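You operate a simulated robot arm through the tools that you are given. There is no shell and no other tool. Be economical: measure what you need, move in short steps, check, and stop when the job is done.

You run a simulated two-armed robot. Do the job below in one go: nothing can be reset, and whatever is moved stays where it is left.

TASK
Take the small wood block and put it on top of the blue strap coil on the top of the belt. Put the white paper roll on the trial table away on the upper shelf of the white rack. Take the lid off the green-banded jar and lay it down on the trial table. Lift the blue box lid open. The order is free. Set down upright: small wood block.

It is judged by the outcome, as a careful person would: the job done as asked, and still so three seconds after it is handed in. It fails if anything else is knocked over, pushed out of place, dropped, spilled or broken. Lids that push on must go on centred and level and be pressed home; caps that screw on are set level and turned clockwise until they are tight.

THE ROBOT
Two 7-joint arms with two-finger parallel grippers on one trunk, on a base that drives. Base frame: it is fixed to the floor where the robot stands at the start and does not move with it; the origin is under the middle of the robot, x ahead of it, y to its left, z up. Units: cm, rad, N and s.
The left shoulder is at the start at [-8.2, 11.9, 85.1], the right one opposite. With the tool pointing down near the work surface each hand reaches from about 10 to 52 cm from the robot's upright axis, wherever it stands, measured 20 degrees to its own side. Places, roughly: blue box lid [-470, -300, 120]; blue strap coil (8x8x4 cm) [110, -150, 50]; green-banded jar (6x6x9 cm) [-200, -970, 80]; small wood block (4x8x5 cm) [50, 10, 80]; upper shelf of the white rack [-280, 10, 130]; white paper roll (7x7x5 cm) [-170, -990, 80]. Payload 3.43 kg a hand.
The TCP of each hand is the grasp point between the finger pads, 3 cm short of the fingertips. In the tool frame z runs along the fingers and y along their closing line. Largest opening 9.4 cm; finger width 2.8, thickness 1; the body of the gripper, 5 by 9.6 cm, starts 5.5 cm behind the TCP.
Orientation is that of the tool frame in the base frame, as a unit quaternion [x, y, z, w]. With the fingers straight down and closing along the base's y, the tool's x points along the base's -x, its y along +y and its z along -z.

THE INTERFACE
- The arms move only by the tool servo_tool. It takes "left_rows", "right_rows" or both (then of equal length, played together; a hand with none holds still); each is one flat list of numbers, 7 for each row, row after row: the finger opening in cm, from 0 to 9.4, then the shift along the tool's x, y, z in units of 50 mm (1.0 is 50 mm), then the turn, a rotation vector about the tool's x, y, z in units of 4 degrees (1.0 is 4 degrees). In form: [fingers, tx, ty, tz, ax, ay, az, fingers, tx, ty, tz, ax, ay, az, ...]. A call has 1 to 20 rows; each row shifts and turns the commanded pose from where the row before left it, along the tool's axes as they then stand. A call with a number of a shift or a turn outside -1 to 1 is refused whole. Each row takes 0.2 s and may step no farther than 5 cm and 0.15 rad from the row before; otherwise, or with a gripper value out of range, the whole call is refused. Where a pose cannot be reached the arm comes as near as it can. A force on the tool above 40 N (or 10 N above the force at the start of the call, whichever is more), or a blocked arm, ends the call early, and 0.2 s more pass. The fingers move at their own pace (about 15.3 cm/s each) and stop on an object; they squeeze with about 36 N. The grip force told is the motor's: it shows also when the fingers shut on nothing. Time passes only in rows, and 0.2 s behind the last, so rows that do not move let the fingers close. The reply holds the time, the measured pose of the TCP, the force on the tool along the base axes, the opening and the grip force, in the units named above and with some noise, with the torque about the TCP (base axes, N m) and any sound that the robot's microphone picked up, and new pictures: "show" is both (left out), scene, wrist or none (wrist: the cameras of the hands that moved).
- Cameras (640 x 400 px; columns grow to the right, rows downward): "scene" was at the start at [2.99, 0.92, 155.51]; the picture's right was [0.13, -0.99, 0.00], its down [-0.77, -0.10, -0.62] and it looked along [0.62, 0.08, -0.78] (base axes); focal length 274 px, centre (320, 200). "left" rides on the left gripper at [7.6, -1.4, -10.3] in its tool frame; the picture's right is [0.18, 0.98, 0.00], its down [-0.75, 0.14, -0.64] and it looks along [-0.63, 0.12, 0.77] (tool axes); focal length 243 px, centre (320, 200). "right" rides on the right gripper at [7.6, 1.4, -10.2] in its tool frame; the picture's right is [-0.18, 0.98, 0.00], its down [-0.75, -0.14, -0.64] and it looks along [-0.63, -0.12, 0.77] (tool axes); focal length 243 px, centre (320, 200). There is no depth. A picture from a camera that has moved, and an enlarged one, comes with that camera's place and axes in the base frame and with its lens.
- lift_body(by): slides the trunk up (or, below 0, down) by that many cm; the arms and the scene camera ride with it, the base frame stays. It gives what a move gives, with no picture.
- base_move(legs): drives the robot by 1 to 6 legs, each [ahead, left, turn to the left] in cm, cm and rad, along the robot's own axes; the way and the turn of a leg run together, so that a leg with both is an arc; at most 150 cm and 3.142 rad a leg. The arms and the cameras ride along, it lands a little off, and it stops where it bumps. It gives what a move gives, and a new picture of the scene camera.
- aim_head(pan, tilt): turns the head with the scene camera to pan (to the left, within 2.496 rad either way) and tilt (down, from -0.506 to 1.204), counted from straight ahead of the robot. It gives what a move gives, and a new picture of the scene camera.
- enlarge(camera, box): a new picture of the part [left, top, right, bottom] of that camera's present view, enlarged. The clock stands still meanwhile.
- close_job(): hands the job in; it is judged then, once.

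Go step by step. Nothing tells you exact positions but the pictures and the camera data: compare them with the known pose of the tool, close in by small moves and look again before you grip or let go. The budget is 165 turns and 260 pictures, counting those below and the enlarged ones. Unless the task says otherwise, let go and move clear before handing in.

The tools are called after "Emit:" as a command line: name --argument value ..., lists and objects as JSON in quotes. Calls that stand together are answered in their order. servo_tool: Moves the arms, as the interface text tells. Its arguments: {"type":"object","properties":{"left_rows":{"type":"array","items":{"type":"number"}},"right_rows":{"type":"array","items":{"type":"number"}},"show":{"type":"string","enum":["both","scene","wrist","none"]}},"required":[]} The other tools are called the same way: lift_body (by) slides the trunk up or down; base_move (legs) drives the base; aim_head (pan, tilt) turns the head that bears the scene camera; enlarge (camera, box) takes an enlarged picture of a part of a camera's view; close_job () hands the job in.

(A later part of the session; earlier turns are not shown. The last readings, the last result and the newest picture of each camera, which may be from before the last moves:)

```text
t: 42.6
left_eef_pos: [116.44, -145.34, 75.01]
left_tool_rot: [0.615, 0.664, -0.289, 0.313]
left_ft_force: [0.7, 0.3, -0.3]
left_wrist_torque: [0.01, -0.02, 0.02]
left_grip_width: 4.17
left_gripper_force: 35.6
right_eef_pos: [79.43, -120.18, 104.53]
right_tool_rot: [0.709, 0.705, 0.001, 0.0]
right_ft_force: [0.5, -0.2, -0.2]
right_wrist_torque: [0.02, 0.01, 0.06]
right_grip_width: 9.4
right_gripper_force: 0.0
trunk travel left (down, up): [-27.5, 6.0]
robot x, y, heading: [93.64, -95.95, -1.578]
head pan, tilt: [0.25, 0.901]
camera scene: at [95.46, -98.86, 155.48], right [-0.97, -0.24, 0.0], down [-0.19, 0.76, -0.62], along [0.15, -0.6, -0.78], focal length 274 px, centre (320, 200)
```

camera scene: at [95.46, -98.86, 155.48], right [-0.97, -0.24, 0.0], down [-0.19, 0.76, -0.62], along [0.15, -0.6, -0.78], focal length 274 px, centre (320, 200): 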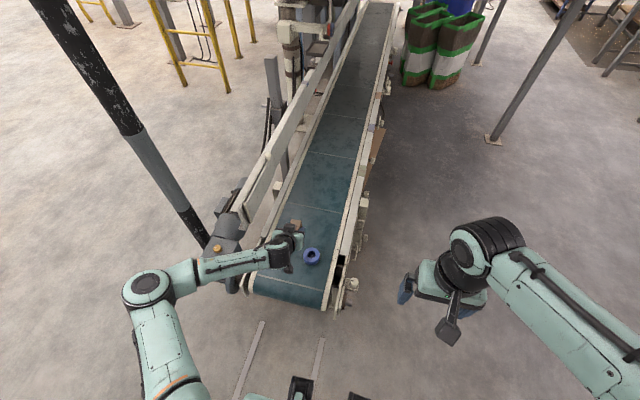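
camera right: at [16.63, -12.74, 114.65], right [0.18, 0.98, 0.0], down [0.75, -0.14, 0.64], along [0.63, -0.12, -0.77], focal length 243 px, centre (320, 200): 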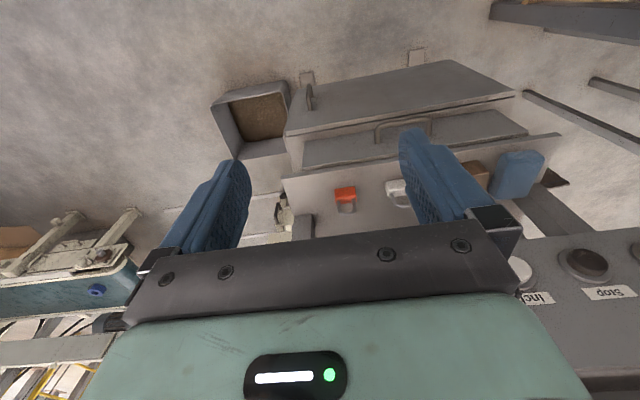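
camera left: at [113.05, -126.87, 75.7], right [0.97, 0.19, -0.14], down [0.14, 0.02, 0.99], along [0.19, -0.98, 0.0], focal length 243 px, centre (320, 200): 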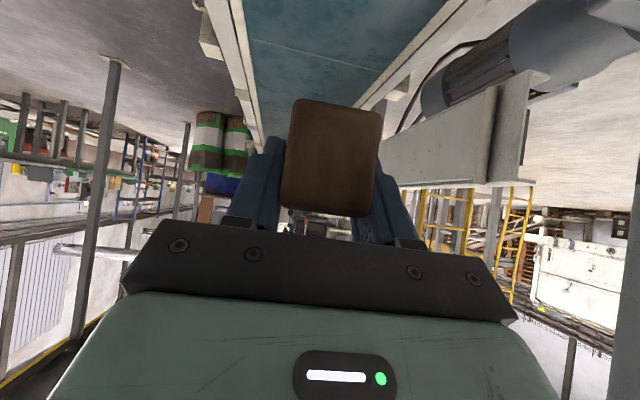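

Emit:
servo_tool --left_rows '[0, 0.352, -0.226, 0.595, 0, 0, 0, 0, 0.352, -0.226, 0.595, 0, 0, 0, 0, 0.352, -0.226, 0.595, 0, 0, 0, 0, 0.352, -0.226, 0.595, 0, 0, 0, 0, 0, 0, 0, 0, 0, 0]' --show "scene"

Emit:
enlarge --camera "scene" --box '[200, 180, 440, 330]'

```text
t: 43.9
left_eef_pos: [112.59, -150.53, 61.86]
left_tool_rot: [0.615, 0.664, -0.289, 0.313]
left_ft_force: [-0.7, -0.6, -0.8]
left_wrist_torque: [0.02, -0.02, -0.01]
left_grip_width: 4.16
left_gripper_force: 35.9
right_eef_pos: [79.52, -120.28, 104.47]
right_tool_rot: [0.709, 0.705, -0.001, 0.0]
right_ft_force: [0.3, 0.2, -0.4]
right_wrist_torque: [0.0, 0.0, 0.02]
right_grip_width: 9.4
right_gripper_force: 0.1
trunk travel left (down, up): [-27.5, 6.0]
robot x, y, heading: [93.83, -95.83, -1.574]
head pan, tilt: [0.25, 0.901]
camera scene: at [95.5, -98.91, 155.48], right [-0.97, -0.24, 0.0], down [-0.19, 0.76, -0.62], along [0.15, -0.6, -0.78], focal length 274 px, centre (320, 200)
```

scene: 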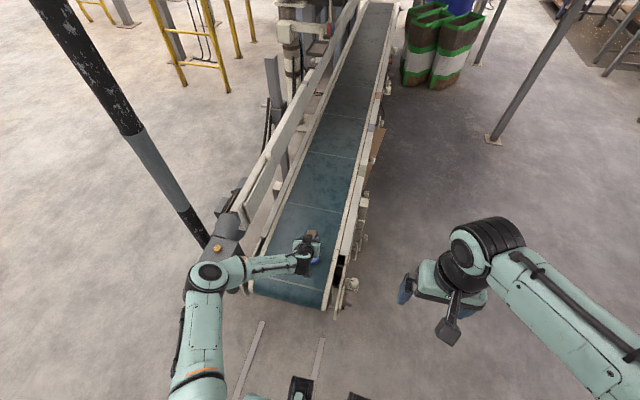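

```text
2.67 times, centred on (320, 255) of scene
camera zoom: at [95.5, -98.91, 155.48], right [-0.97, -0.24, 0.0], down [-0.19, 0.76, -0.62], along [0.15, -0.6, -0.78], focal length 731 px, centre (320, 53)
```

zoom: 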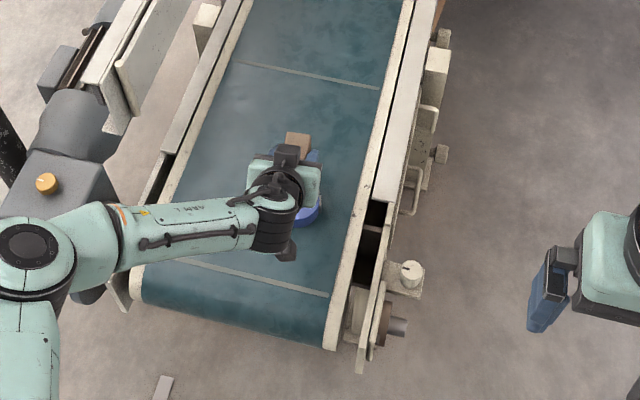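

The elbow is still near the gearbox (top z≈51). I'll back the base another 5 cm and re-extend the hand to bring the elbow in.

Emit:
base_move --legs '[[-5, 0, 0]]'

Emit:
servo_tool --left_rows '[0, -0.32, -0.04, 0.385, 0, 0, 0, 0, -0.32, -0.04, 0.385, 0, 0, 0, 0, 0, 0, 0, 0, 0, 0]' --show "both"

Emit:
enlarge --camera "scene" --box '[200, 180, 440, 330]'

```text
t: 44.8
left_eef_pos: [112.42, -145.64, 61.95]
left_tool_rot: [0.614, 0.664, -0.289, 0.314]
left_ft_force: [-0.1, -0.4, -0.2]
left_wrist_torque: [0.0, 0.01, 0.02]
left_grip_width: 4.16
left_gripper_force: 35.4
right_eef_pos: [79.5, -115.27, 104.44]
right_tool_rot: [0.71, 0.705, 0.0, 0.0]
right_ft_force: [-0.2, 0.5, 0.5]
right_wrist_torque: [-0.04, 0.01, 0.04]
right_grip_width: 9.39
right_gripper_force: 0.0
trunk travel left (down, up): [-27.5, 6.0]
robot x, y, heading: [93.88, -91.02, -1.577]
head pan, tilt: [0.25, 0.901]
camera scene: at [95.48, -93.86, 155.48], right [-0.97, -0.24, 0.0], down [-0.19, 0.76, -0.62], along [0.15, -0.6, -0.78], focal length 274 px, centre (320, 200)
```

scene: 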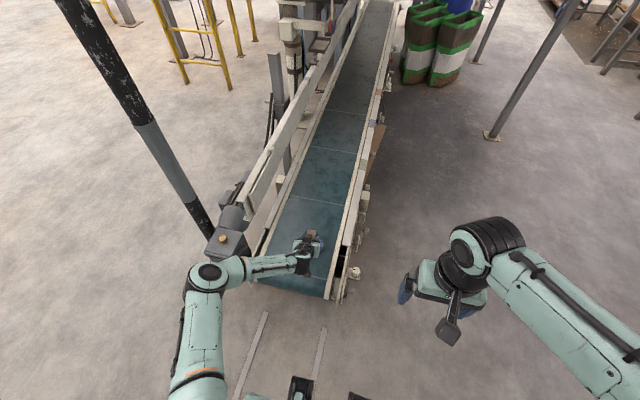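

```text
t: 45.6
left_eef_pos: [112.37, -150.67, 61.91]
left_tool_rot: [0.614, 0.664, -0.289, 0.314]
left_ft_force: [0.6, 0.7, -0.1]
left_wrist_torque: [-0.01, -0.01, 0.02]
left_grip_width: 4.16
left_gripper_force: 36.3
right_eef_pos: [79.52, -115.25, 104.45]
right_tool_rot: [0.709, 0.705, 0.0, 0.0]
right_ft_force: [0.0, -0.1, -0.3]
right_wrist_torque: [0.04, 0.03, -0.01]
right_grip_width: 9.37
right_gripper_force: 0.0
trunk travel left (down, up): [-27.5, 6.0]
robot x, y, heading: [93.59, -90.77, -1.575]
head pan, tilt: [0.25, 0.901]
camera scene: at [95.5, -94.0, 155.48], right [-0.97, -0.24, 0.0], down [-0.19, 0.76, -0.62], along [0.15, -0.6, -0.78], focal length 274 px, centre (320, 200)
camera left: at [110.03, -138.11, 62.61], right [0.97, 0.19, -0.14], down [0.14, 0.02, 0.99], along [0.19, -0.98, 0.0], focal length 243 px, centre (320, 200)
```

scene: 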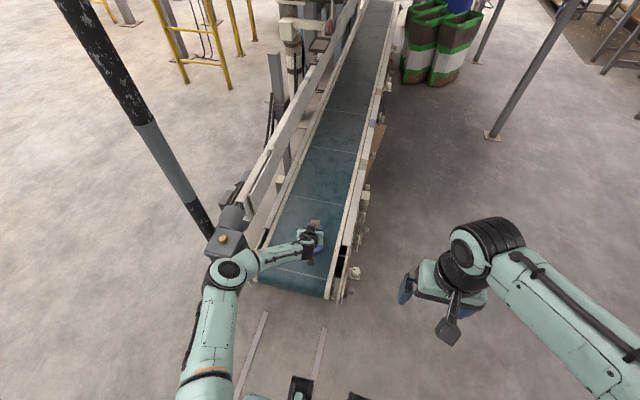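
left: 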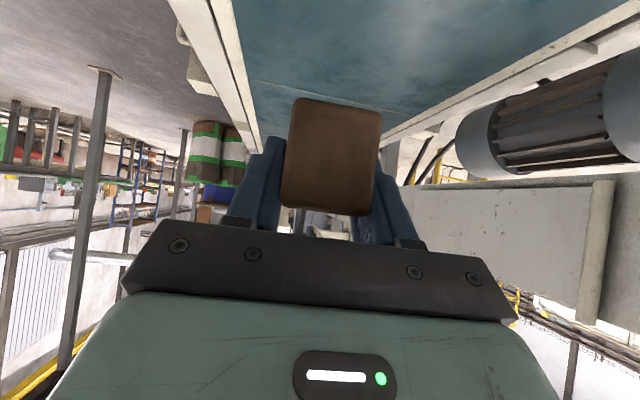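

```text
2.67 times, centred on (320, 255) of scene
camera zoom: at [95.5, -94.0, 155.48], right [-0.97, -0.24, 0.0], down [-0.19, 0.76, -0.62], along [0.15, -0.6, -0.78], focal length 731 px, centre (320, 53)
```

zoom: 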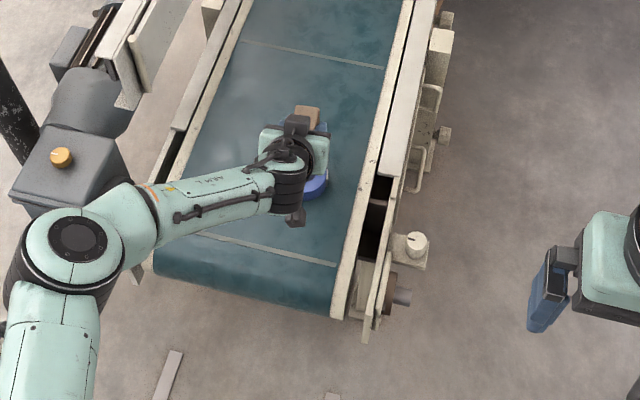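

The elbow is now in front of and clear of the gearbox. I'll lower 7 cm to just above the coil.

Emit:
servo_tool --left_rows '[0, 0.36, 0, 0.3, 0, 0, 0, 0, 0.36, 0, 0.3, 0, 0, 0, 0, 0.36, 0, 0.3, 0, 0, 0, 0, 0, 0, 0, 0, 0, 0]' --show "wrist"

Emit:
enlarge --camera "scene" --box '[200, 180, 440, 330]'

```text
t: 46.6
left_eef_pos: [112.31, -150.68, 54.7]
left_tool_rot: [0.615, 0.663, -0.289, 0.313]
left_ft_force: [0.7, -0.6, 0.1]
left_wrist_torque: [0.0, -0.01, 0.02]
left_grip_width: 4.16
left_gripper_force: 36.3
right_eef_pos: [79.45, -115.19, 104.41]
right_tool_rot: [0.71, 0.704, 0.0, -0.001]
right_ft_force: [0.2, 0.4, -0.7]
right_wrist_torque: [-0.01, -0.03, -0.02]
right_grip_width: 9.38
right_gripper_force: 0.1
trunk travel left (down, up): [-27.5, 6.0]
robot x, y, heading: [93.87, -91.38, -1.576]
head pan, tilt: [0.25, 0.901]
camera left: at [110.01, -138.16, 55.54], right [0.97, 0.19, -0.14], down [0.14, 0.03, 0.99], along [0.19, -0.98, 0.0], focal length 243 px, centre (320, 200)
```

left: 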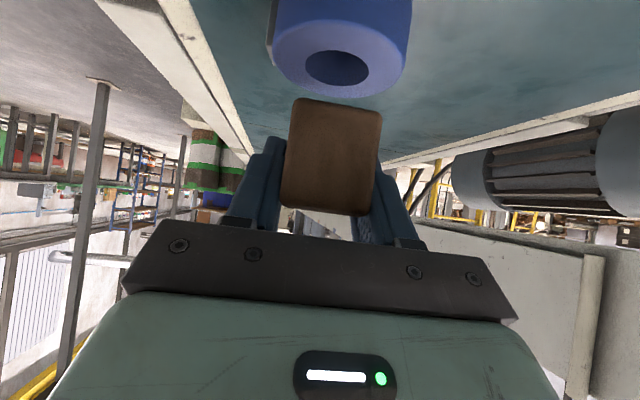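

```text
2.67 times, centred on (320, 255) of scene
camera zoom: at [95.49, -93.99, 155.48], right [-0.97, -0.24, 0.0], down [-0.19, 0.76, -0.62], along [0.15, -0.6, -0.78], focal length 731 px, centre (320, 53)
```

zoom: 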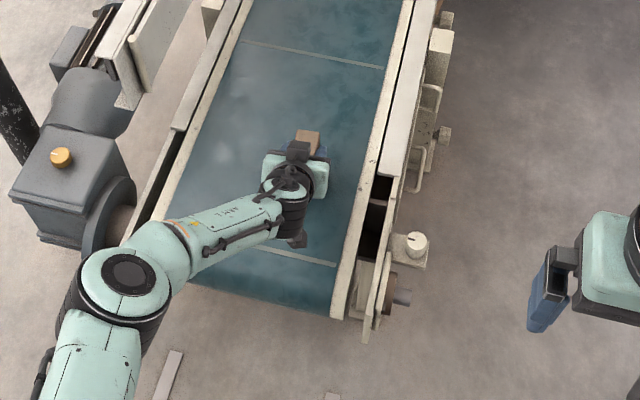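

The wrist camera gives the coil top at z≈47.8, centre (112.6, -152.2); the block bottom is at z≈51 and almost centred. I'll nudge back 0.5 and lower 2.5.

Emit:
servo_tool --left_rows '[0, 0.225, 0, 0.121, 0, 0, 0, 0, 0.225, 0, 0.121, 0, 0, 0, 0, 0, 0, 0, 0, 0, 0]' --show "wrist"

```text
t: 47.4
left_eef_pos: [112.45, -150.17, 52.54]
left_tool_rot: [0.615, 0.664, -0.288, 0.312]
left_ft_force: [-0.7, 0.3, -1.1]
left_wrist_torque: [-0.02, -0.02, 0.02]
left_grip_width: 4.17
left_gripper_force: 36.6
right_eef_pos: [79.4, -115.26, 104.39]
right_tool_rot: [0.709, 0.705, 0.0, 0.0]
right_ft_force: [-0.8, 0.3, 0.1]
right_wrist_torque: [0.0, 0.0, -0.01]
right_grip_width: 9.4
right_gripper_force: 0.0
trunk travel left (down, up): [-27.5, 6.0]
robot x, y, heading: [93.94, -90.91, -1.573]
head pan, tilt: [0.25, 0.901]
camera left: at [110.03, -137.75, 53.23], right [0.97, 0.19, -0.14], down [0.14, 0.02, 0.99], along [0.2, -0.98, 0.0], focal length 243 px, centre (320, 200)
```

left: 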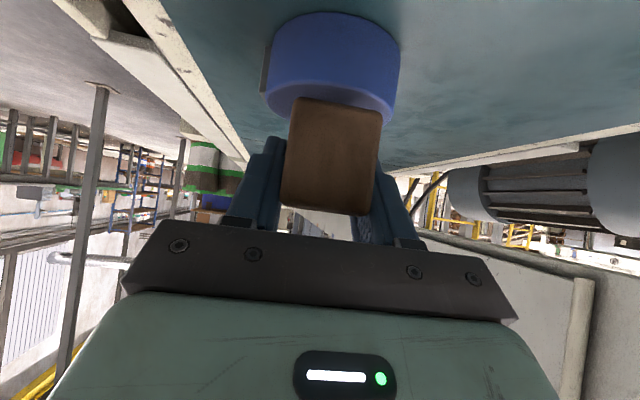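

Just under 1 cm to go; lowering in 3 mm steps and watching the force.

Emit:
servo_tool --left_rows '[0, 0.046, 0, 0.038, 0, 0, 0, 0, 0.046, 0, 0.038, 0, 0, 0, 0, 0, 0, 0, 0, 0, 0]' --show "none"

```text
t: 48.2
left_eef_pos: [112.37, -150.23, 51.77]
left_tool_rot: [0.615, 0.664, -0.287, 0.312]
left_ft_force: [0.0, -0.1, -0.2]
left_wrist_torque: [0.0, 0.03, -0.02]
left_grip_width: 4.17
left_gripper_force: 36.0
right_eef_pos: [79.46, -115.27, 104.54]
right_tool_rot: [0.71, 0.705, 0.0, 0.0]
right_ft_force: [1.2, 0.4, -0.1]
right_wrist_torque: [0.01, 0.01, 0.02]
right_grip_width: 9.39
right_gripper_force: 0.1
trunk travel left (down, up): [-27.5, 6.0]
robot x, y, heading: [94.04, -91.04, -1.574]
head pan, tilt: [0.25, 0.901]
```

Emit:
servo_tool --left_rows '[0, 0.031, 0, 0.026, 0, 0, 0, 0, 0, 0, 0, 0, 0, 0]' --show "wrist"

```text
t: 48.8
left_eef_pos: [112.29, -150.24, 51.62]
left_tool_rot: [0.614, 0.665, -0.287, 0.314]
left_ft_force: [0.5, -0.1, 0.2]
left_wrist_torque: [-0.03, 0.01, -0.01]
left_grip_width: 4.15
left_gripper_force: 36.4
right_eef_pos: [79.49, -115.34, 104.41]
right_tool_rot: [0.71, 0.705, 0.0, 0.001]
right_ft_force: [0.9, -0.3, -0.5]
right_wrist_torque: [-0.01, 0.03, -0.03]
right_grip_width: 9.37
right_gripper_force: 0.0
trunk travel left (down, up): [-27.5, 6.0]
robot x, y, heading: [93.29, -90.6, -1.572]
head pan, tilt: [0.25, 0.901]
camera left: at [109.94, -137.7, 52.37], right [0.97, 0.19, -0.14], down [0.14, 0.02, 0.99], along [0.2, -0.98, 0.0], focal length 243 px, centre (320, 200)
```

left: 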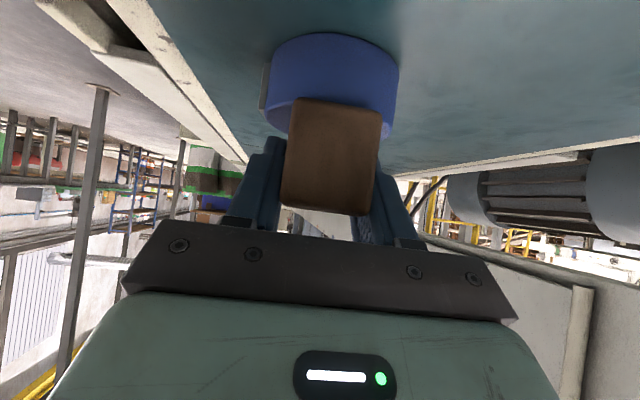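

Emit:
servo_tool --left_rows '[0, 0.031, 0, 0.026, 0, 0, 0, 0, 0, 0, 0, 0, 0, 0]' --show "none"

Emit:
servo_tool --left_rows '[0, 0.031, 0, 0.026, 0, 0, 0, 0, 0, 0, 0, 0, 0, 0]' --show "none"

Emit:
servo_tool --left_rows '[0, 0.031, 0, 0.026, 0, 0, 0, 0, 0, 0, 0, 0, 0, 0]' --show "wrist"

```text
t: 49.4
left_eef_pos: [112.3, -150.29, 51.55]
left_tool_rot: [0.615, 0.664, -0.287, 0.315]
left_ft_force: [-0.5, 0.7, 8.7]
left_wrist_torque: [-0.24, 0.06, -0.01]
left_grip_width: 4.17
left_gripper_force: 36.4
right_eef_pos: [79.45, -115.35, 104.45]
right_tool_rot: [0.71, 0.705, 0.0, 0.0]
right_ft_force: [-0.5, -1.2, 0.0]
right_wrist_torque: [0.0, 0.02, 0.03]
right_grip_width: 9.4
right_gripper_force: 0.1
trunk travel left (down, up): [-27.5, 6.0]
robot x, y, heading: [93.95, -90.76, -1.579]
head pan, tilt: [0.25, 0.901]
```

```text
t: 50.0
left_eef_pos: [112.29, -150.38, 51.5]
left_tool_rot: [0.614, 0.664, -0.288, 0.315]
left_ft_force: [-0.9, 3.6, 22.5]
left_wrist_torque: [-0.11, 0.16, -0.02]
left_grip_width: 4.16
left_gripper_force: 36.2
right_eef_pos: [79.4, -115.11, 104.43]
right_tool_rot: [0.709, 0.705, 0.0, 0.001]
right_ft_force: [-0.1, 1.0, -0.9]
right_wrist_torque: [-0.02, 0.02, -0.02]
right_grip_width: 9.42
right_gripper_force: 0.1
trunk travel left (down, up): [-27.5, 6.0]
robot x, y, heading: [93.63, -91.22, -1.573]
head pan, tilt: [0.25, 0.901]
```

```text
t: 50.6
left_eef_pos: [112.44, -150.34, 51.3]
left_tool_rot: [0.614, 0.663, -0.289, 0.316]
left_ft_force: [-2.3, -0.2, 28.3]
left_wrist_torque: [-0.07, 0.16, -0.07]
left_grip_width: 4.17
left_gripper_force: 35.5
right_eef_pos: [79.34, -115.1, 104.46]
right_tool_rot: [0.71, 0.704, 0.001, 0.001]
right_ft_force: [-0.3, 0.0, 0.4]
right_wrist_torque: [0.04, 0.01, 0.0]
right_grip_width: 9.41
right_gripper_force: 0.0
trunk travel left (down, up): [-27.5, 6.0]
robot x, y, heading: [93.6, -91.21, -1.576]
head pan, tilt: [0.25, 0.901]
camera left: at [110.0, -137.83, 51.97], right [0.97, 0.19, -0.14], down [0.13, 0.03, 0.99], along [0.2, -0.98, 0.0], focal length 243 px, centre (320, 200)
```

left: 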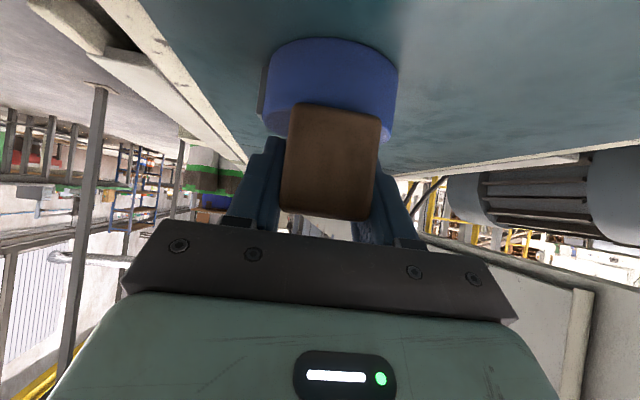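

The block rests on the coil (28 N). I'll ease up 3 mm, open, and withdraw back along the fingers.

Emit:
servo_tool --left_rows '[0, -0.04, 0, -0.033, 0, 0, 0, 6.4, 0, 0, 0, 0, 0, 0, 6.4, 0, 0, 0, 0, 0, 0, 6.4, 0, 0, -0.3, 0, 0, 0, 6.4, 0, 0, -0.6, 0, 0, 0, 6.4, 0, 0, -0.8, 0, 0, 0, 6.4, -0.4, 0, -0.6, 0, 0, 0, 6.4, 0, 0, 0, 0, 0, 0]'

Emit:
enlarge --camera "scene" --box '[240, 180, 400, 280]'

```text
t: 52.4
left_eef_pos: [112.95, -149.82, 54.74]
left_tool_rot: [0.615, 0.664, -0.287, 0.313]
left_ft_force: [1.5, 0.1, -0.6]
left_wrist_torque: [0.0, -0.03, 0.0]
left_grip_width: 6.42
left_gripper_force: 0.1
left hand out of reach, approached as far as the arm can: row 4, 5, 6, 7
right_eef_pos: [79.42, -115.35, 104.45]
right_tool_rot: [0.709, 0.705, 0.0, 0.0]
right_ft_force: [0.4, 0.6, 1.0]
right_wrist_torque: [-0.01, -0.02, 0.02]
right_grip_width: 9.38
right_gripper_force: 0.0
trunk travel left (down, up): [-27.5, 6.0]
robot x, y, heading: [93.54, -91.04, -1.58]
head pan, tilt: [0.25, 0.901]
camera scene: at [95.41, -94.01, 155.47], right [-0.97, -0.24, 0.0], down [-0.19, 0.76, -0.62], along [0.15, -0.6, -0.78], focal length 274 px, centre (320, 200)
camera left: at [110.64, -137.42, 55.47], right [0.97, 0.19, -0.14], down [0.14, 0.02, 0.99], along [0.19, -0.98, -0.01], focal length 243 px, centre (320, 200)
```

scene: 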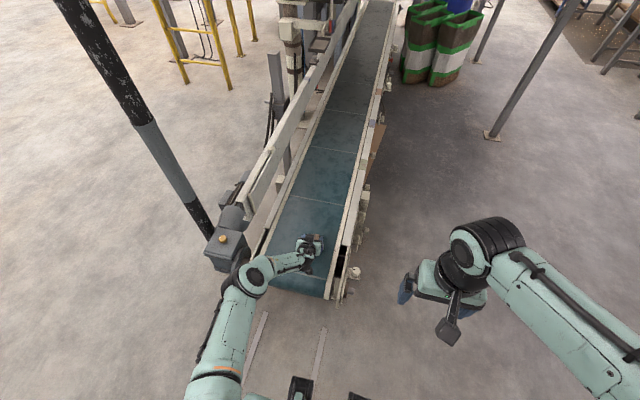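
left: 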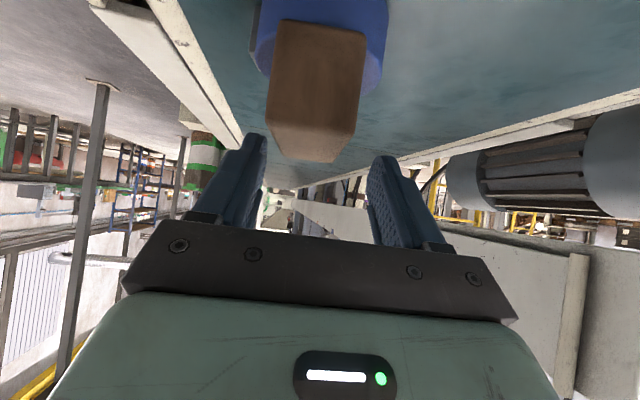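

```text
4.00 times, centred on (320, 230) of scene
camera zoom: at [95.41, -94.01, 155.47], right [-0.97, -0.24, 0.0], down [-0.19, 0.76, -0.62], along [0.15, -0.6, -0.78], focal length 1096 px, centre (320, 80)
```

zoom: 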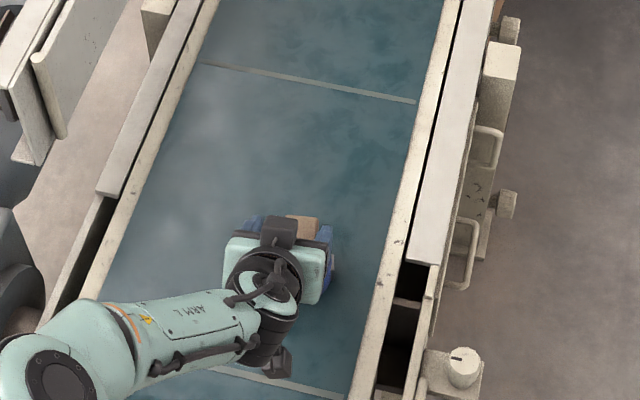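

The block sits flat on the coil and the hand is open. I'll raise the trunk 5 cm to clear it straight up, then back the base away.

Emit:
lift_body --by 5.5

Emit:
base_move --legs '[[-25, 0, 0]]'

Emit:
enlarge --camera "scene" --box '[240, 130, 400, 230]'

```text
t: 53.3
left_eef_pos: [113.07, -156.17, 64.79]
left_tool_rot: [0.604, 0.656, -0.307, 0.332]
left_ft_force: [-0.5, 0.1, 0.2]
left_wrist_torque: [-0.01, 0.0, 0.01]
left_grip_width: 6.4
left_gripper_force: 0.1
right_eef_pos: [79.42, -115.11, 109.96]
right_tool_rot: [0.71, 0.705, 0.0, 0.0]
right_ft_force: [-0.2, 0.4, -0.5]
right_wrist_torque: [0.0, 0.02, -0.01]
right_grip_width: 9.39
right_gripper_force: 0.0
trunk travel left (down, up): [-33.0, 0.5]
robot x, y, heading: [93.36, -91.41, -1.574]
head pan, tilt: [0.25, 0.901]
```

```text
t: 54.7
left_eef_pos: [113.07, -144.58, 64.66]
left_tool_rot: [0.606, 0.655, -0.307, 0.331]
left_ft_force: [-0.4, -0.4, -0.9]
left_wrist_torque: [0.0, -0.01, 0.03]
left_grip_width: 6.42
left_gripper_force: 0.1
right_eef_pos: [79.5, -103.64, 109.94]
right_tool_rot: [0.71, 0.704, -0.001, -0.001]
right_ft_force: [-0.2, -0.7, 0.1]
right_wrist_torque: [0.02, 0.02, -0.03]
right_grip_width: 9.39
right_gripper_force: 0.0
trunk travel left (down, up): [-33.0, 0.5]
robot x, y, heading: [93.96, -79.28, -1.578]
head pan, tilt: [0.25, 0.901]
stopped in leg 1: the robot was blocked; the commanded pose is now the measured one
camera scene: at [95.43, -82.46, 161.35], right [-0.97, -0.24, 0.0], down [-0.19, 0.76, -0.62], along [0.15, -0.6, -0.78], focal length 274 px, centre (320, 200)
```

scene: 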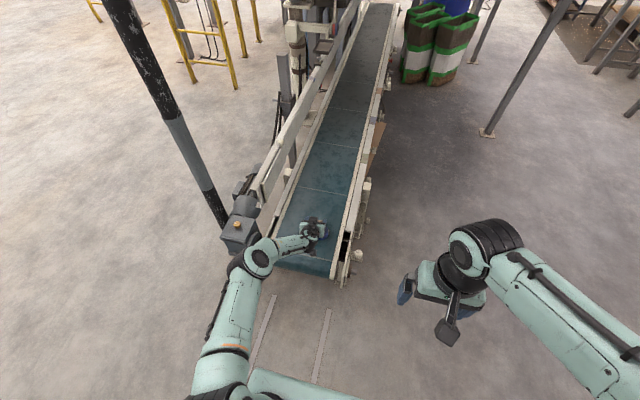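

```text
4.00 times, centred on (320, 180) of scene
camera zoom: at [95.43, -82.46, 161.35], right [-0.97, -0.24, 0.0], down [-0.19, 0.76, -0.62], along [0.15, -0.6, -0.78], focal length 1096 px, centre (320, 280)
```

zoom: 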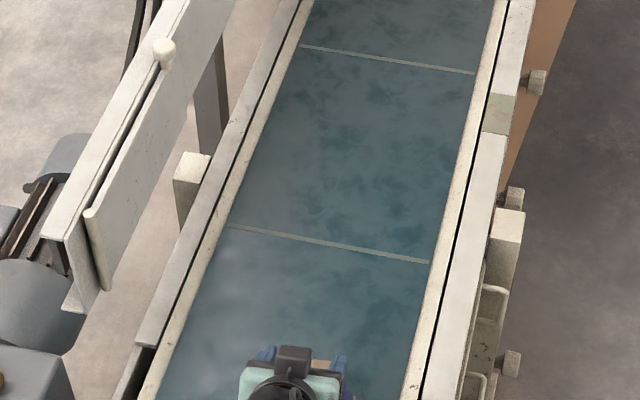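

The base bumped something behind it. The hand is already clear above the block; I'll raise the hand, ease forward slightly and look behind.

Emit:
servo_tool --left_rows '[6.4, -0.58, 0, -0.48, 0, 0, 0, 6.4, -0.58, 0, -0.48, 0, 0, 0, 6.4, -0.58, 0, -0.48, 0, 0, 0, 6.4, -0.58, 0, -0.48, 0, 0, 0, 6.4, 0, 0, 0, 0, 0, 0]' --show "scene"

Emit:
base_move --legs '[[3, 0, 0]]'

Emit:
enlarge --camera "scene" --box '[240, 180, 400, 280]'

Emit:
aim_head --pan 2.4 --tilt 0.9

Emit:
aim_head --pan -2.4 --tilt 0.6

```text
t: 55.9
left_eef_pos: [112.85, -143.75, 79.83]
left_tool_rot: [0.605, 0.656, -0.307, 0.332]
left_ft_force: [-0.1, 0.5, -0.7]
left_wrist_torque: [-0.03, -0.02, -0.03]
left_grip_width: 6.37
left_gripper_force: 0.1
right_eef_pos: [79.49, -103.56, 110.01]
right_tool_rot: [0.71, 0.704, -0.001, 0.0]
right_ft_force: [-0.3, -0.2, -0.7]
right_wrist_torque: [0.0, 0.0, 0.0]
right_grip_width: 9.4
right_gripper_force: 0.1
trunk travel left (down, up): [-33.0, 0.5]
robot x, y, heading: [93.75, -79.43, -1.579]
head pan, tilt: [0.25, 0.901]
camera scene: at [95.48, -82.35, 161.37], right [-0.97, -0.24, 0.0], down [-0.19, 0.76, -0.62], along [0.15, -0.6, -0.78], focal length 274 px, centre (320, 200)
```

scene: 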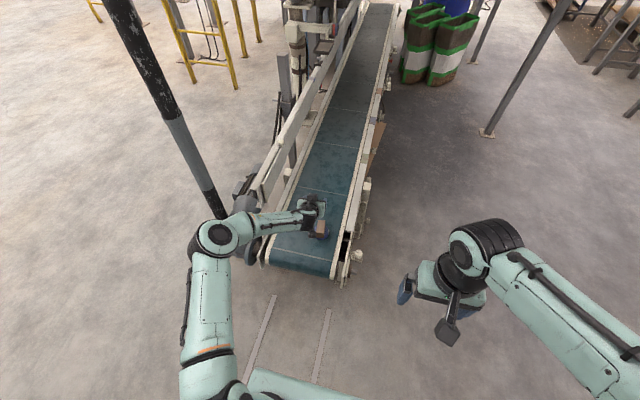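

```text
t: 56.8
left_eef_pos: [112.84, -146.57, 79.93]
left_tool_rot: [0.605, 0.656, -0.308, 0.331]
left_ft_force: [0.2, -0.3, -0.4]
left_wrist_torque: [-0.03, 0.01, -0.05]
left_grip_width: 6.42
left_gripper_force: 0.0
right_eef_pos: [79.36, -106.34, 109.93]
right_tool_rot: [0.709, 0.705, 0.0, 0.001]
right_ft_force: [-0.5, 0.1, 0.5]
right_wrist_torque: [-0.01, -0.03, -0.02]
right_grip_width: 9.4
right_gripper_force: 0.1
trunk travel left (down, up): [-33.0, 0.5]
robot x, y, heading: [93.34, -81.83, -1.58]
head pan, tilt: [0.25, 0.901]
camera scene: at [95.45, -85.07, 161.33], right [-0.97, -0.24, 0.0], down [-0.19, 0.76, -0.62], along [0.15, -0.6, -0.78], focal length 274 px, centre (320, 200)
```

scene: 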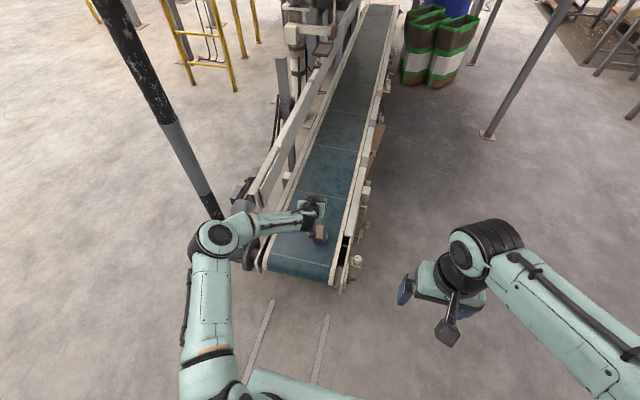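

```text
4.00 times, centred on (320, 230) of scene
camera zoom: at [95.45, -85.07, 161.33], right [-0.97, -0.24, 0.0], down [-0.19, 0.76, -0.62], along [0.15, -0.6, -0.78], focal length 1096 px, centre (320, 80)
```

zoom: 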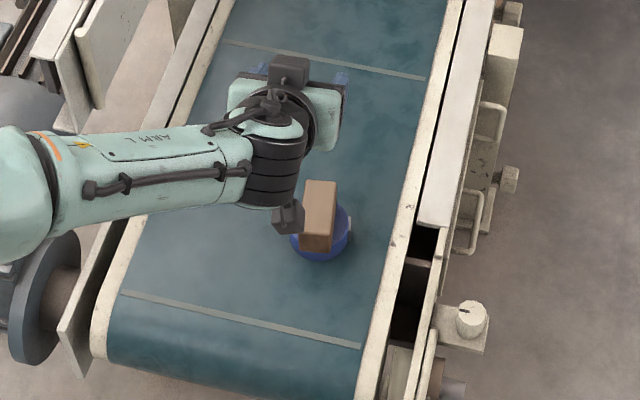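

```text
t: 58.8
left_eef_pos: [112.95, -146.74, 79.92]
left_tool_rot: [0.605, 0.655, -0.307, 0.332]
left_ft_force: [0.6, 0.3, 0.8]
left_wrist_torque: [0.01, 0.01, 0.01]
left_grip_width: 6.41
left_gripper_force: 0.0
right_eef_pos: [79.44, -106.6, 110.09]
right_tool_rot: [0.709, 0.705, -0.001, 0.001]
right_ft_force: [0.9, -0.4, 0.3]
right_wrist_torque: [-0.01, 0.01, 0.02]
right_grip_width: 9.4
right_gripper_force: 0.0
trunk travel left (down, up): [-33.0, 0.5]
robot x, y, heading: [93.56, -82.31, -1.576]
head pan, tilt: [2.4, 0.901]
camera scene: at [98.76, -72.41, 161.37], right [0.73, -0.68, 0.0], down [-0.53, -0.57, -0.62], along [0.42, 0.46, -0.78], focal length 274 px, centre (320, 200)
```

scene: 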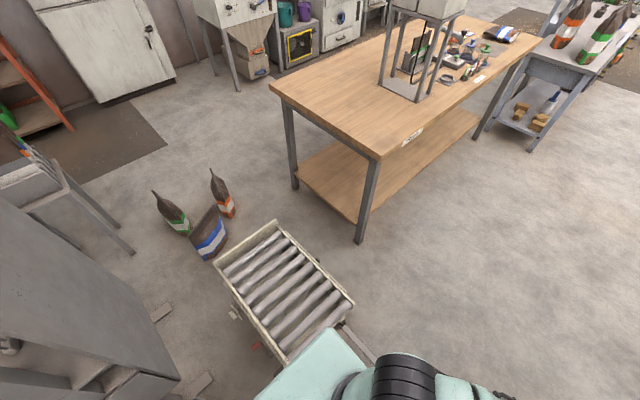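

```text
t: 62.6
left_eef_pos: [112.99, -146.65, 79.98]
left_tool_rot: [0.605, 0.655, -0.308, 0.332]
left_ft_force: [0.1, -0.3, -0.7]
left_wrist_torque: [0.01, 0.01, 0.0]
left_grip_width: 6.41
left_gripper_force: 0.0
right_eef_pos: [79.52, -106.57, 110.06]
right_tool_rot: [0.709, 0.705, -0.001, 0.001]
right_ft_force: [-0.3, 0.4, 0.4]
right_wrist_torque: [-0.02, -0.01, 0.0]
right_grip_width: 9.38
right_gripper_force: 0.0
trunk travel left (down, up): [-33.0, 0.5]
robot x, y, heading: [93.59, -82.25, -1.576]
head pan, tilt: [-2.4, 0.6]
camera scene: at [87.69, -71.4, 163.85], right [0.74, 0.67, 0.0], down [0.38, -0.42, -0.83], along [-0.55, 0.61, -0.56], focal length 274 px, centre (320, 200)
```

scene: 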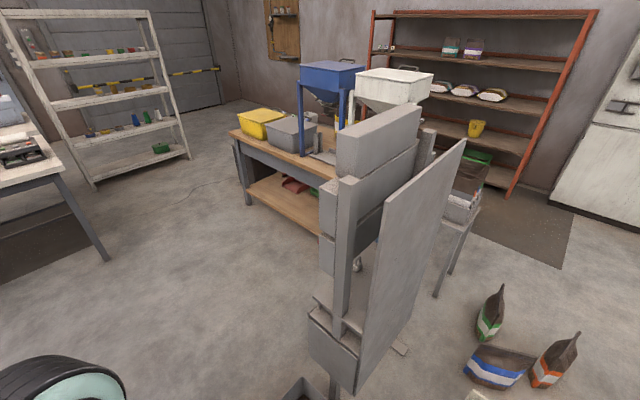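

The block is on the coil and stable; what I bumped was the roller table behind. Now I'll slide right, clear of the belt, and look toward the trial table in the far south.

Emit:
base_move --legs '[[0, -100, 0]]'

Emit:
aim_head --pan -0.2 --tilt 0.25

Emit:
aim_head --pan -1.2 --tilt 0.35

```text
t: 64.9
left_eef_pos: [104.16, -146.75, 79.95]
left_tool_rot: [0.605, 0.655, -0.308, 0.333]
left_ft_force: [0.5, -0.2, -0.1]
left_wrist_torque: [0.0, 0.0, 0.02]
left_grip_width: 6.38
left_gripper_force: 0.2
right_eef_pos: [70.65, -106.5, 110.1]
right_tool_rot: [0.709, 0.705, -0.001, 0.001]
right_ft_force: [-0.5, -0.2, 0.2]
right_wrist_torque: [0.03, -0.01, -0.02]
right_grip_width: 9.4
right_gripper_force: 0.1
trunk travel left (down, up): [-33.0, 0.5]
robot x, y, heading: [85.22, -82.35, -1.575]
head pan, tilt: [-2.4, 0.6]
stopped in leg 1: the robot was blocked; the commanded pose is now the measured one
camera scene: at [78.84, -71.34, 163.84], right [0.74, 0.67, 0.0], down [0.38, -0.42, -0.82], along [-0.55, 0.61, -0.57], focal length 274 px, centre (320, 200)
```

scene: 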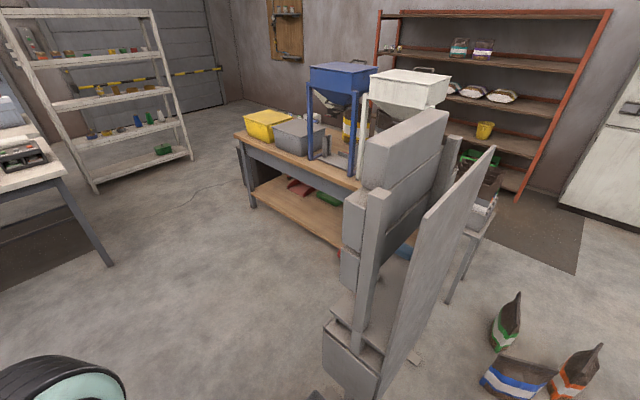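

```text
t: 66.9
left_eef_pos: [104.29, -146.73, 79.86]
left_tool_rot: [0.605, 0.655, -0.308, 0.333]
left_ft_force: [0.5, -0.2, 0.0]
left_wrist_torque: [-0.01, 0.01, 0.01]
left_grip_width: 6.4
left_gripper_force: 0.0
right_eef_pos: [70.87, -106.51, 110.08]
right_tool_rot: [0.71, 0.704, 0.0, 0.001]
right_ft_force: [0.1, 0.4, -0.6]
right_wrist_torque: [-0.01, 0.02, 0.0]
right_grip_width: 9.4
right_gripper_force: 0.1
trunk travel left (down, up): [-33.0, 0.5]
robot x, y, heading: [84.89, -82.42, -1.579]
head pan, tilt: [-0.201, 0.25]
camera scene: at [83.11, -87.04, 167.07], right [-0.98, 0.21, 0.0], down [0.05, 0.24, -0.97], along [-0.2, -0.95, -0.25], focal length 274 px, centre (320, 200)
```

scene: 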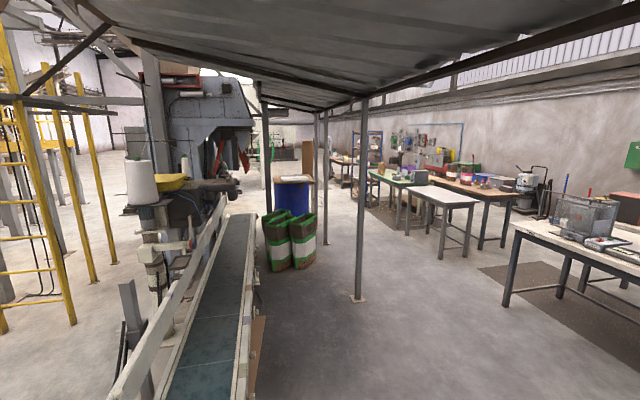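

```text
t: 68.2
left_eef_pos: [104.44, -146.76, 79.96]
left_tool_rot: [0.605, 0.655, -0.308, 0.332]
left_ft_force: [-0.3, -0.8, -0.4]
left_wrist_torque: [-0.02, 0.03, 0.01]
left_grip_width: 6.39
left_gripper_force: 0.0
right_eef_pos: [70.85, -106.48, 110.02]
right_tool_rot: [0.71, 0.704, -0.001, 0.001]
right_ft_force: [-0.3, -0.9, -0.7]
right_wrist_torque: [-0.01, 0.05, -0.02]
right_grip_width: 9.4
right_gripper_force: 0.1
trunk travel left (down, up): [-33.0, 0.5]
robot x, y, heading: [85.17, -82.11, -1.579]
head pan, tilt: [-1.201, 0.351]
camera scene: at [76.34, -81.22, 166.13], right [-0.36, 0.93, 0.0], down [0.32, 0.12, -0.94], along [-0.88, -0.33, -0.34], focal length 274 px, centre (320, 200)
```

scene: 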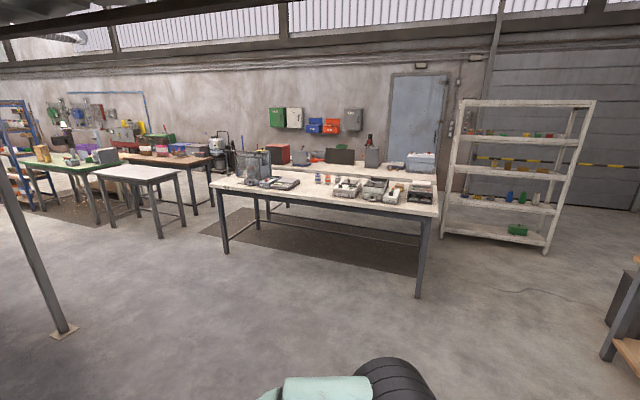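

The bin blocked the sideways move, so I'll go ahead first as on the way in, then right and down the aisle between posts (x≈-8) and tables (x≈-145).

Emit:
base_move --legs '[[17, 0, 0], [0, -150, 0], [0, -18, 0], [150, 0, 0], [150, 0, 0]]'

Emit:
aim_head --pan -0.15 --tilt 0.3

```text
t: 98.2
left_eef_pos: [-55.76, -465.38, 79.87]
left_tool_rot: [0.601, 0.658, -0.306, 0.334]
left_ft_force: [-0.3, 0.3, -0.1]
left_wrist_torque: [-0.04, 0.02, -0.01]
left_grip_width: 6.41
left_gripper_force: 0.0
right_eef_pos: [-89.63, -425.43, 109.93]
right_tool_rot: [0.706, 0.708, 0.0, 0.001]
right_ft_force: [0.0, -0.7, 0.5]
right_wrist_torque: [0.0, 0.02, 0.04]
right_grip_width: 9.41
right_gripper_force: 0.0
trunk travel left (down, up): [-33.0, 0.5]
robot x, y, heading: [-75.56, -401.17, -1.568]
head pan, tilt: [-1.201, 0.351]
camera scene: at [-84.47, -400.13, 166.12], right [-0.37, 0.93, 0.0], down [0.32, 0.13, -0.94], along [-0.87, -0.34, -0.34], focal length 274 px, centre (320, 200)
```

scene: 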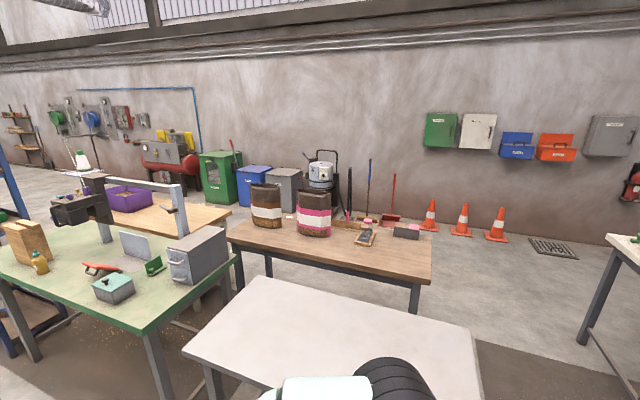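

```text
t: 99.5
left_eef_pos: [-55.78, -465.26, 79.87]
left_tool_rot: [0.601, 0.659, -0.306, 0.334]
left_ft_force: [-0.4, -0.1, -0.4]
left_wrist_torque: [0.01, 0.04, 0.04]
left_grip_width: 6.4
left_gripper_force: 0.1
right_eef_pos: [-89.77, -425.5, 110.06]
right_tool_rot: [0.706, 0.708, -0.001, 0.001]
right_ft_force: [0.9, 0.9, 0.2]
right_wrist_torque: [0.01, 0.0, -0.01]
right_grip_width: 9.4
right_gripper_force: 0.1
trunk travel left (down, up): [-33.0, 0.5]
robot x, y, heading: [-75.62, -401.01, -1.564]
head pan, tilt: [-0.15, 0.3]
camera scene: at [-77.17, -405.97, 166.6], right [-0.99, 0.15, 0.0], down [0.04, 0.29, -0.96], along [-0.14, -0.94, -0.3], focal length 274 px, centre (320, 200)
```

scene: 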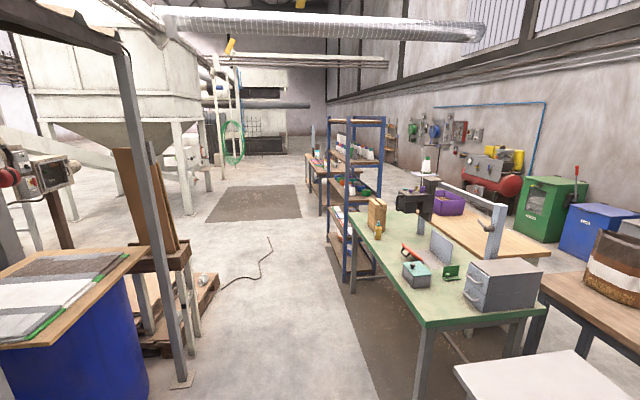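

The aisle narrows beside a blue shelf. I'll check how far my right elbow sticks out before passing.

Emit:
aim_head --pan -0.9 --tilt 1.0

Emit:
aim_head --pan 0.6 --tilt 0.8

```text
t: 100.6
left_eef_pos: [-55.87, -465.27, 79.99]
left_tool_rot: [0.602, 0.657, -0.306, 0.333]
left_ft_force: [-0.2, 0.7, 0.6]
left_wrist_torque: [0.01, -0.04, -0.01]
left_grip_width: 6.41
left_gripper_force: 0.1
right_eef_pos: [-89.7, -425.46, 110.04]
right_tool_rot: [0.706, 0.708, -0.002, 0.0]
right_ft_force: [-1.4, -0.4, 0.1]
right_wrist_torque: [0.01, -0.01, -0.04]
right_grip_width: 9.41
right_gripper_force: 0.1
trunk travel left (down, up): [-33.0, 0.5]
robot x, y, heading: [-75.59, -401.06, -1.568]
head pan, tilt: [-0.901, 1.0]
camera scene: at [-81.24, -401.09, 160.65], right [-0.62, 0.78, 0.0], down [0.66, 0.53, -0.54], along [-0.42, -0.34, -0.84], focal length 274 px, centre (320, 200)
```

scene: 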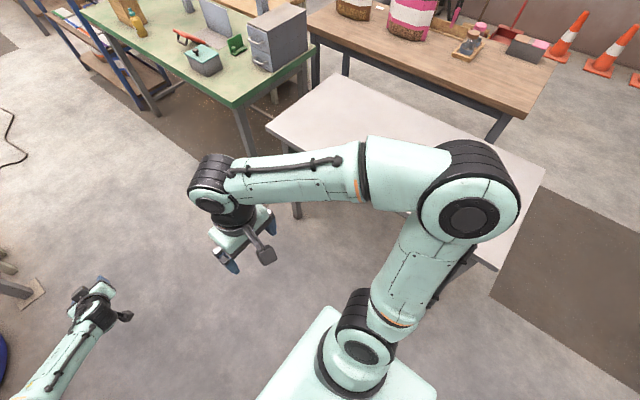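

```text
t: 102.2
left_eef_pos: [-55.77, -465.3, 79.85]
left_tool_rot: [0.601, 0.658, -0.306, 0.333]
left_ft_force: [-1.1, 0.0, 0.1]
left_wrist_torque: [-0.01, 0.03, 0.01]
left_grip_width: 6.37
left_gripper_force: 0.0
right_eef_pos: [-89.69, -425.54, 110.06]
right_tool_rot: [0.705, 0.709, -0.001, 0.001]
right_ft_force: [-0.6, -0.8, 0.0]
right_wrist_torque: [-0.01, -0.02, 0.01]
right_grip_width: 9.39
right_gripper_force: 0.1
trunk travel left (down, up): [-33.0, 0.5]
robot x, y, heading: [-75.91, -401.11, -1.565]
head pan, tilt: [0.6, 0.799]
camera scene: at [-71.22, -403.37, 162.16], right [-0.82, -0.57, 0.0], down [-0.41, 0.59, -0.7], along [0.4, -0.57, -0.72], focal length 274 px, centre (320, 200)
```

scene: 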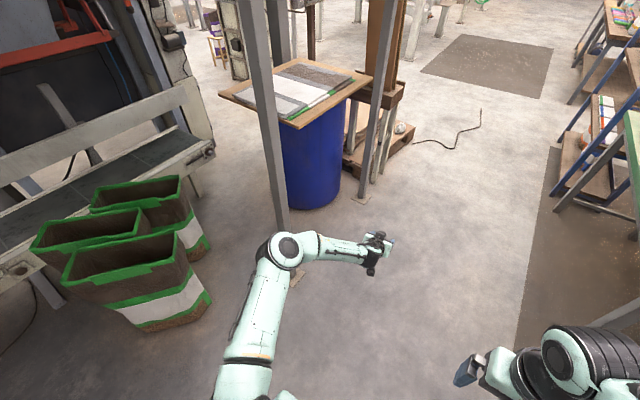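

Right elbow edge is about 50 cm to my right, so x≈-84 clears both shelf (x≈-142) and posts (x≈-5). Driving on to y≈-650.

Emit:
base_move --legs '[[0, -8, 0], [150, 0, 0], [90, 0, 0]]'

Emit:
aim_head --pan -0.15 --tilt 0.45

```text
t: 115.0
left_eef_pos: [-64.81, -707.92, 79.91]
left_tool_rot: [0.603, 0.657, -0.307, 0.333]
left_ft_force: [-0.9, 0.4, 0.6]
left_wrist_torque: [0.02, 0.01, -0.01]
left_grip_width: 6.41
left_gripper_force: 0.1
right_eef_pos: [-98.62, -667.86, 109.98]
right_tool_rot: [0.707, 0.707, -0.001, 0.001]
right_ft_force: [-0.6, 0.1, -0.4]
right_wrist_torque: [-0.04, 0.02, -0.01]
right_grip_width: 9.37
right_gripper_force: 0.1
trunk travel left (down, up): [-33.0, 0.5]
robot x, y, heading: [-84.25, -643.45, -1.569]
head pan, tilt: [0.6, 0.799]
camera scene: at [-79.98, -645.84, 162.15], right [-0.83, -0.56, 0.0], down [-0.4, 0.59, -0.7], along [0.39, -0.58, -0.72], focal length 274 px, centre (320, 200)
```

scene: 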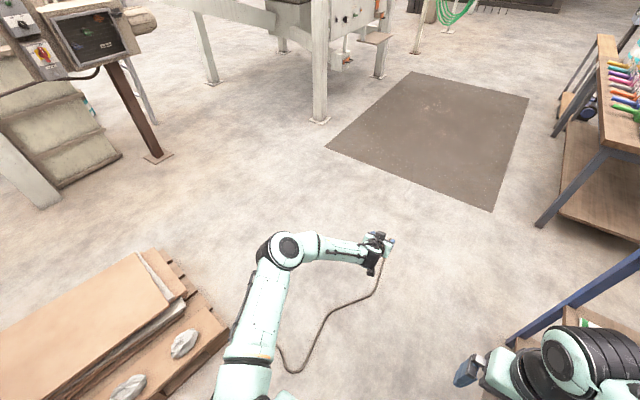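

```text
t: 116.1
left_eef_pos: [-64.76, -707.9, 79.86]
left_tool_rot: [0.603, 0.657, -0.306, 0.333]
left_ft_force: [-0.7, 0.2, 0.9]
left_wrist_torque: [0.01, 0.04, 0.05]
left_grip_width: 6.4
left_gripper_force: 0.1
right_eef_pos: [-98.56, -667.77, 110.03]
right_tool_rot: [0.707, 0.707, 0.0, 0.001]
right_ft_force: [0.7, 0.3, -0.4]
right_wrist_torque: [0.01, -0.04, 0.03]
right_grip_width: 9.39
right_gripper_force: 0.0
trunk travel left (down, up): [-33.0, 0.5]
robot x, y, heading: [-84.56, -643.63, -1.572]
head pan, tilt: [-0.15, 0.45]
camera scene: at [-85.9, -648.27, 165.2], right [-0.99, 0.15, 0.0], down [0.07, 0.43, -0.9], along [-0.13, -0.89, -0.44], focal length 274 px, centre (320, 200)
```

scene: 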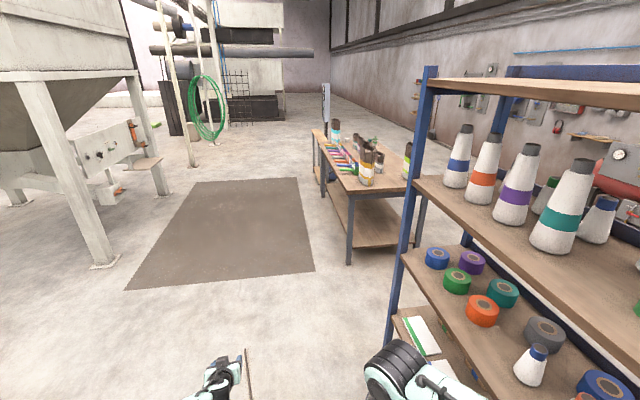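

The trial table lies ahead (x about -135 to -205, y -830 to -1055). I'll zoom on it to find the jar and roll.

Emit:
enlarge --camera "scene" --box '[290, 80, 450, 180]'

```text
4.00 times, centred on (370, 130) of scene
camera zoom: at [-85.9, -648.27, 165.2], right [-0.99, 0.15, 0.0], down [0.07, 0.43, -0.9], along [-0.13, -0.89, -0.44], focal length 1096 px, centre (120, 480)
```

zoom: 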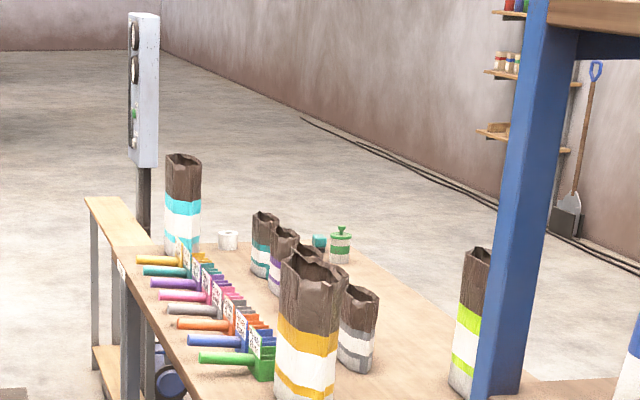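

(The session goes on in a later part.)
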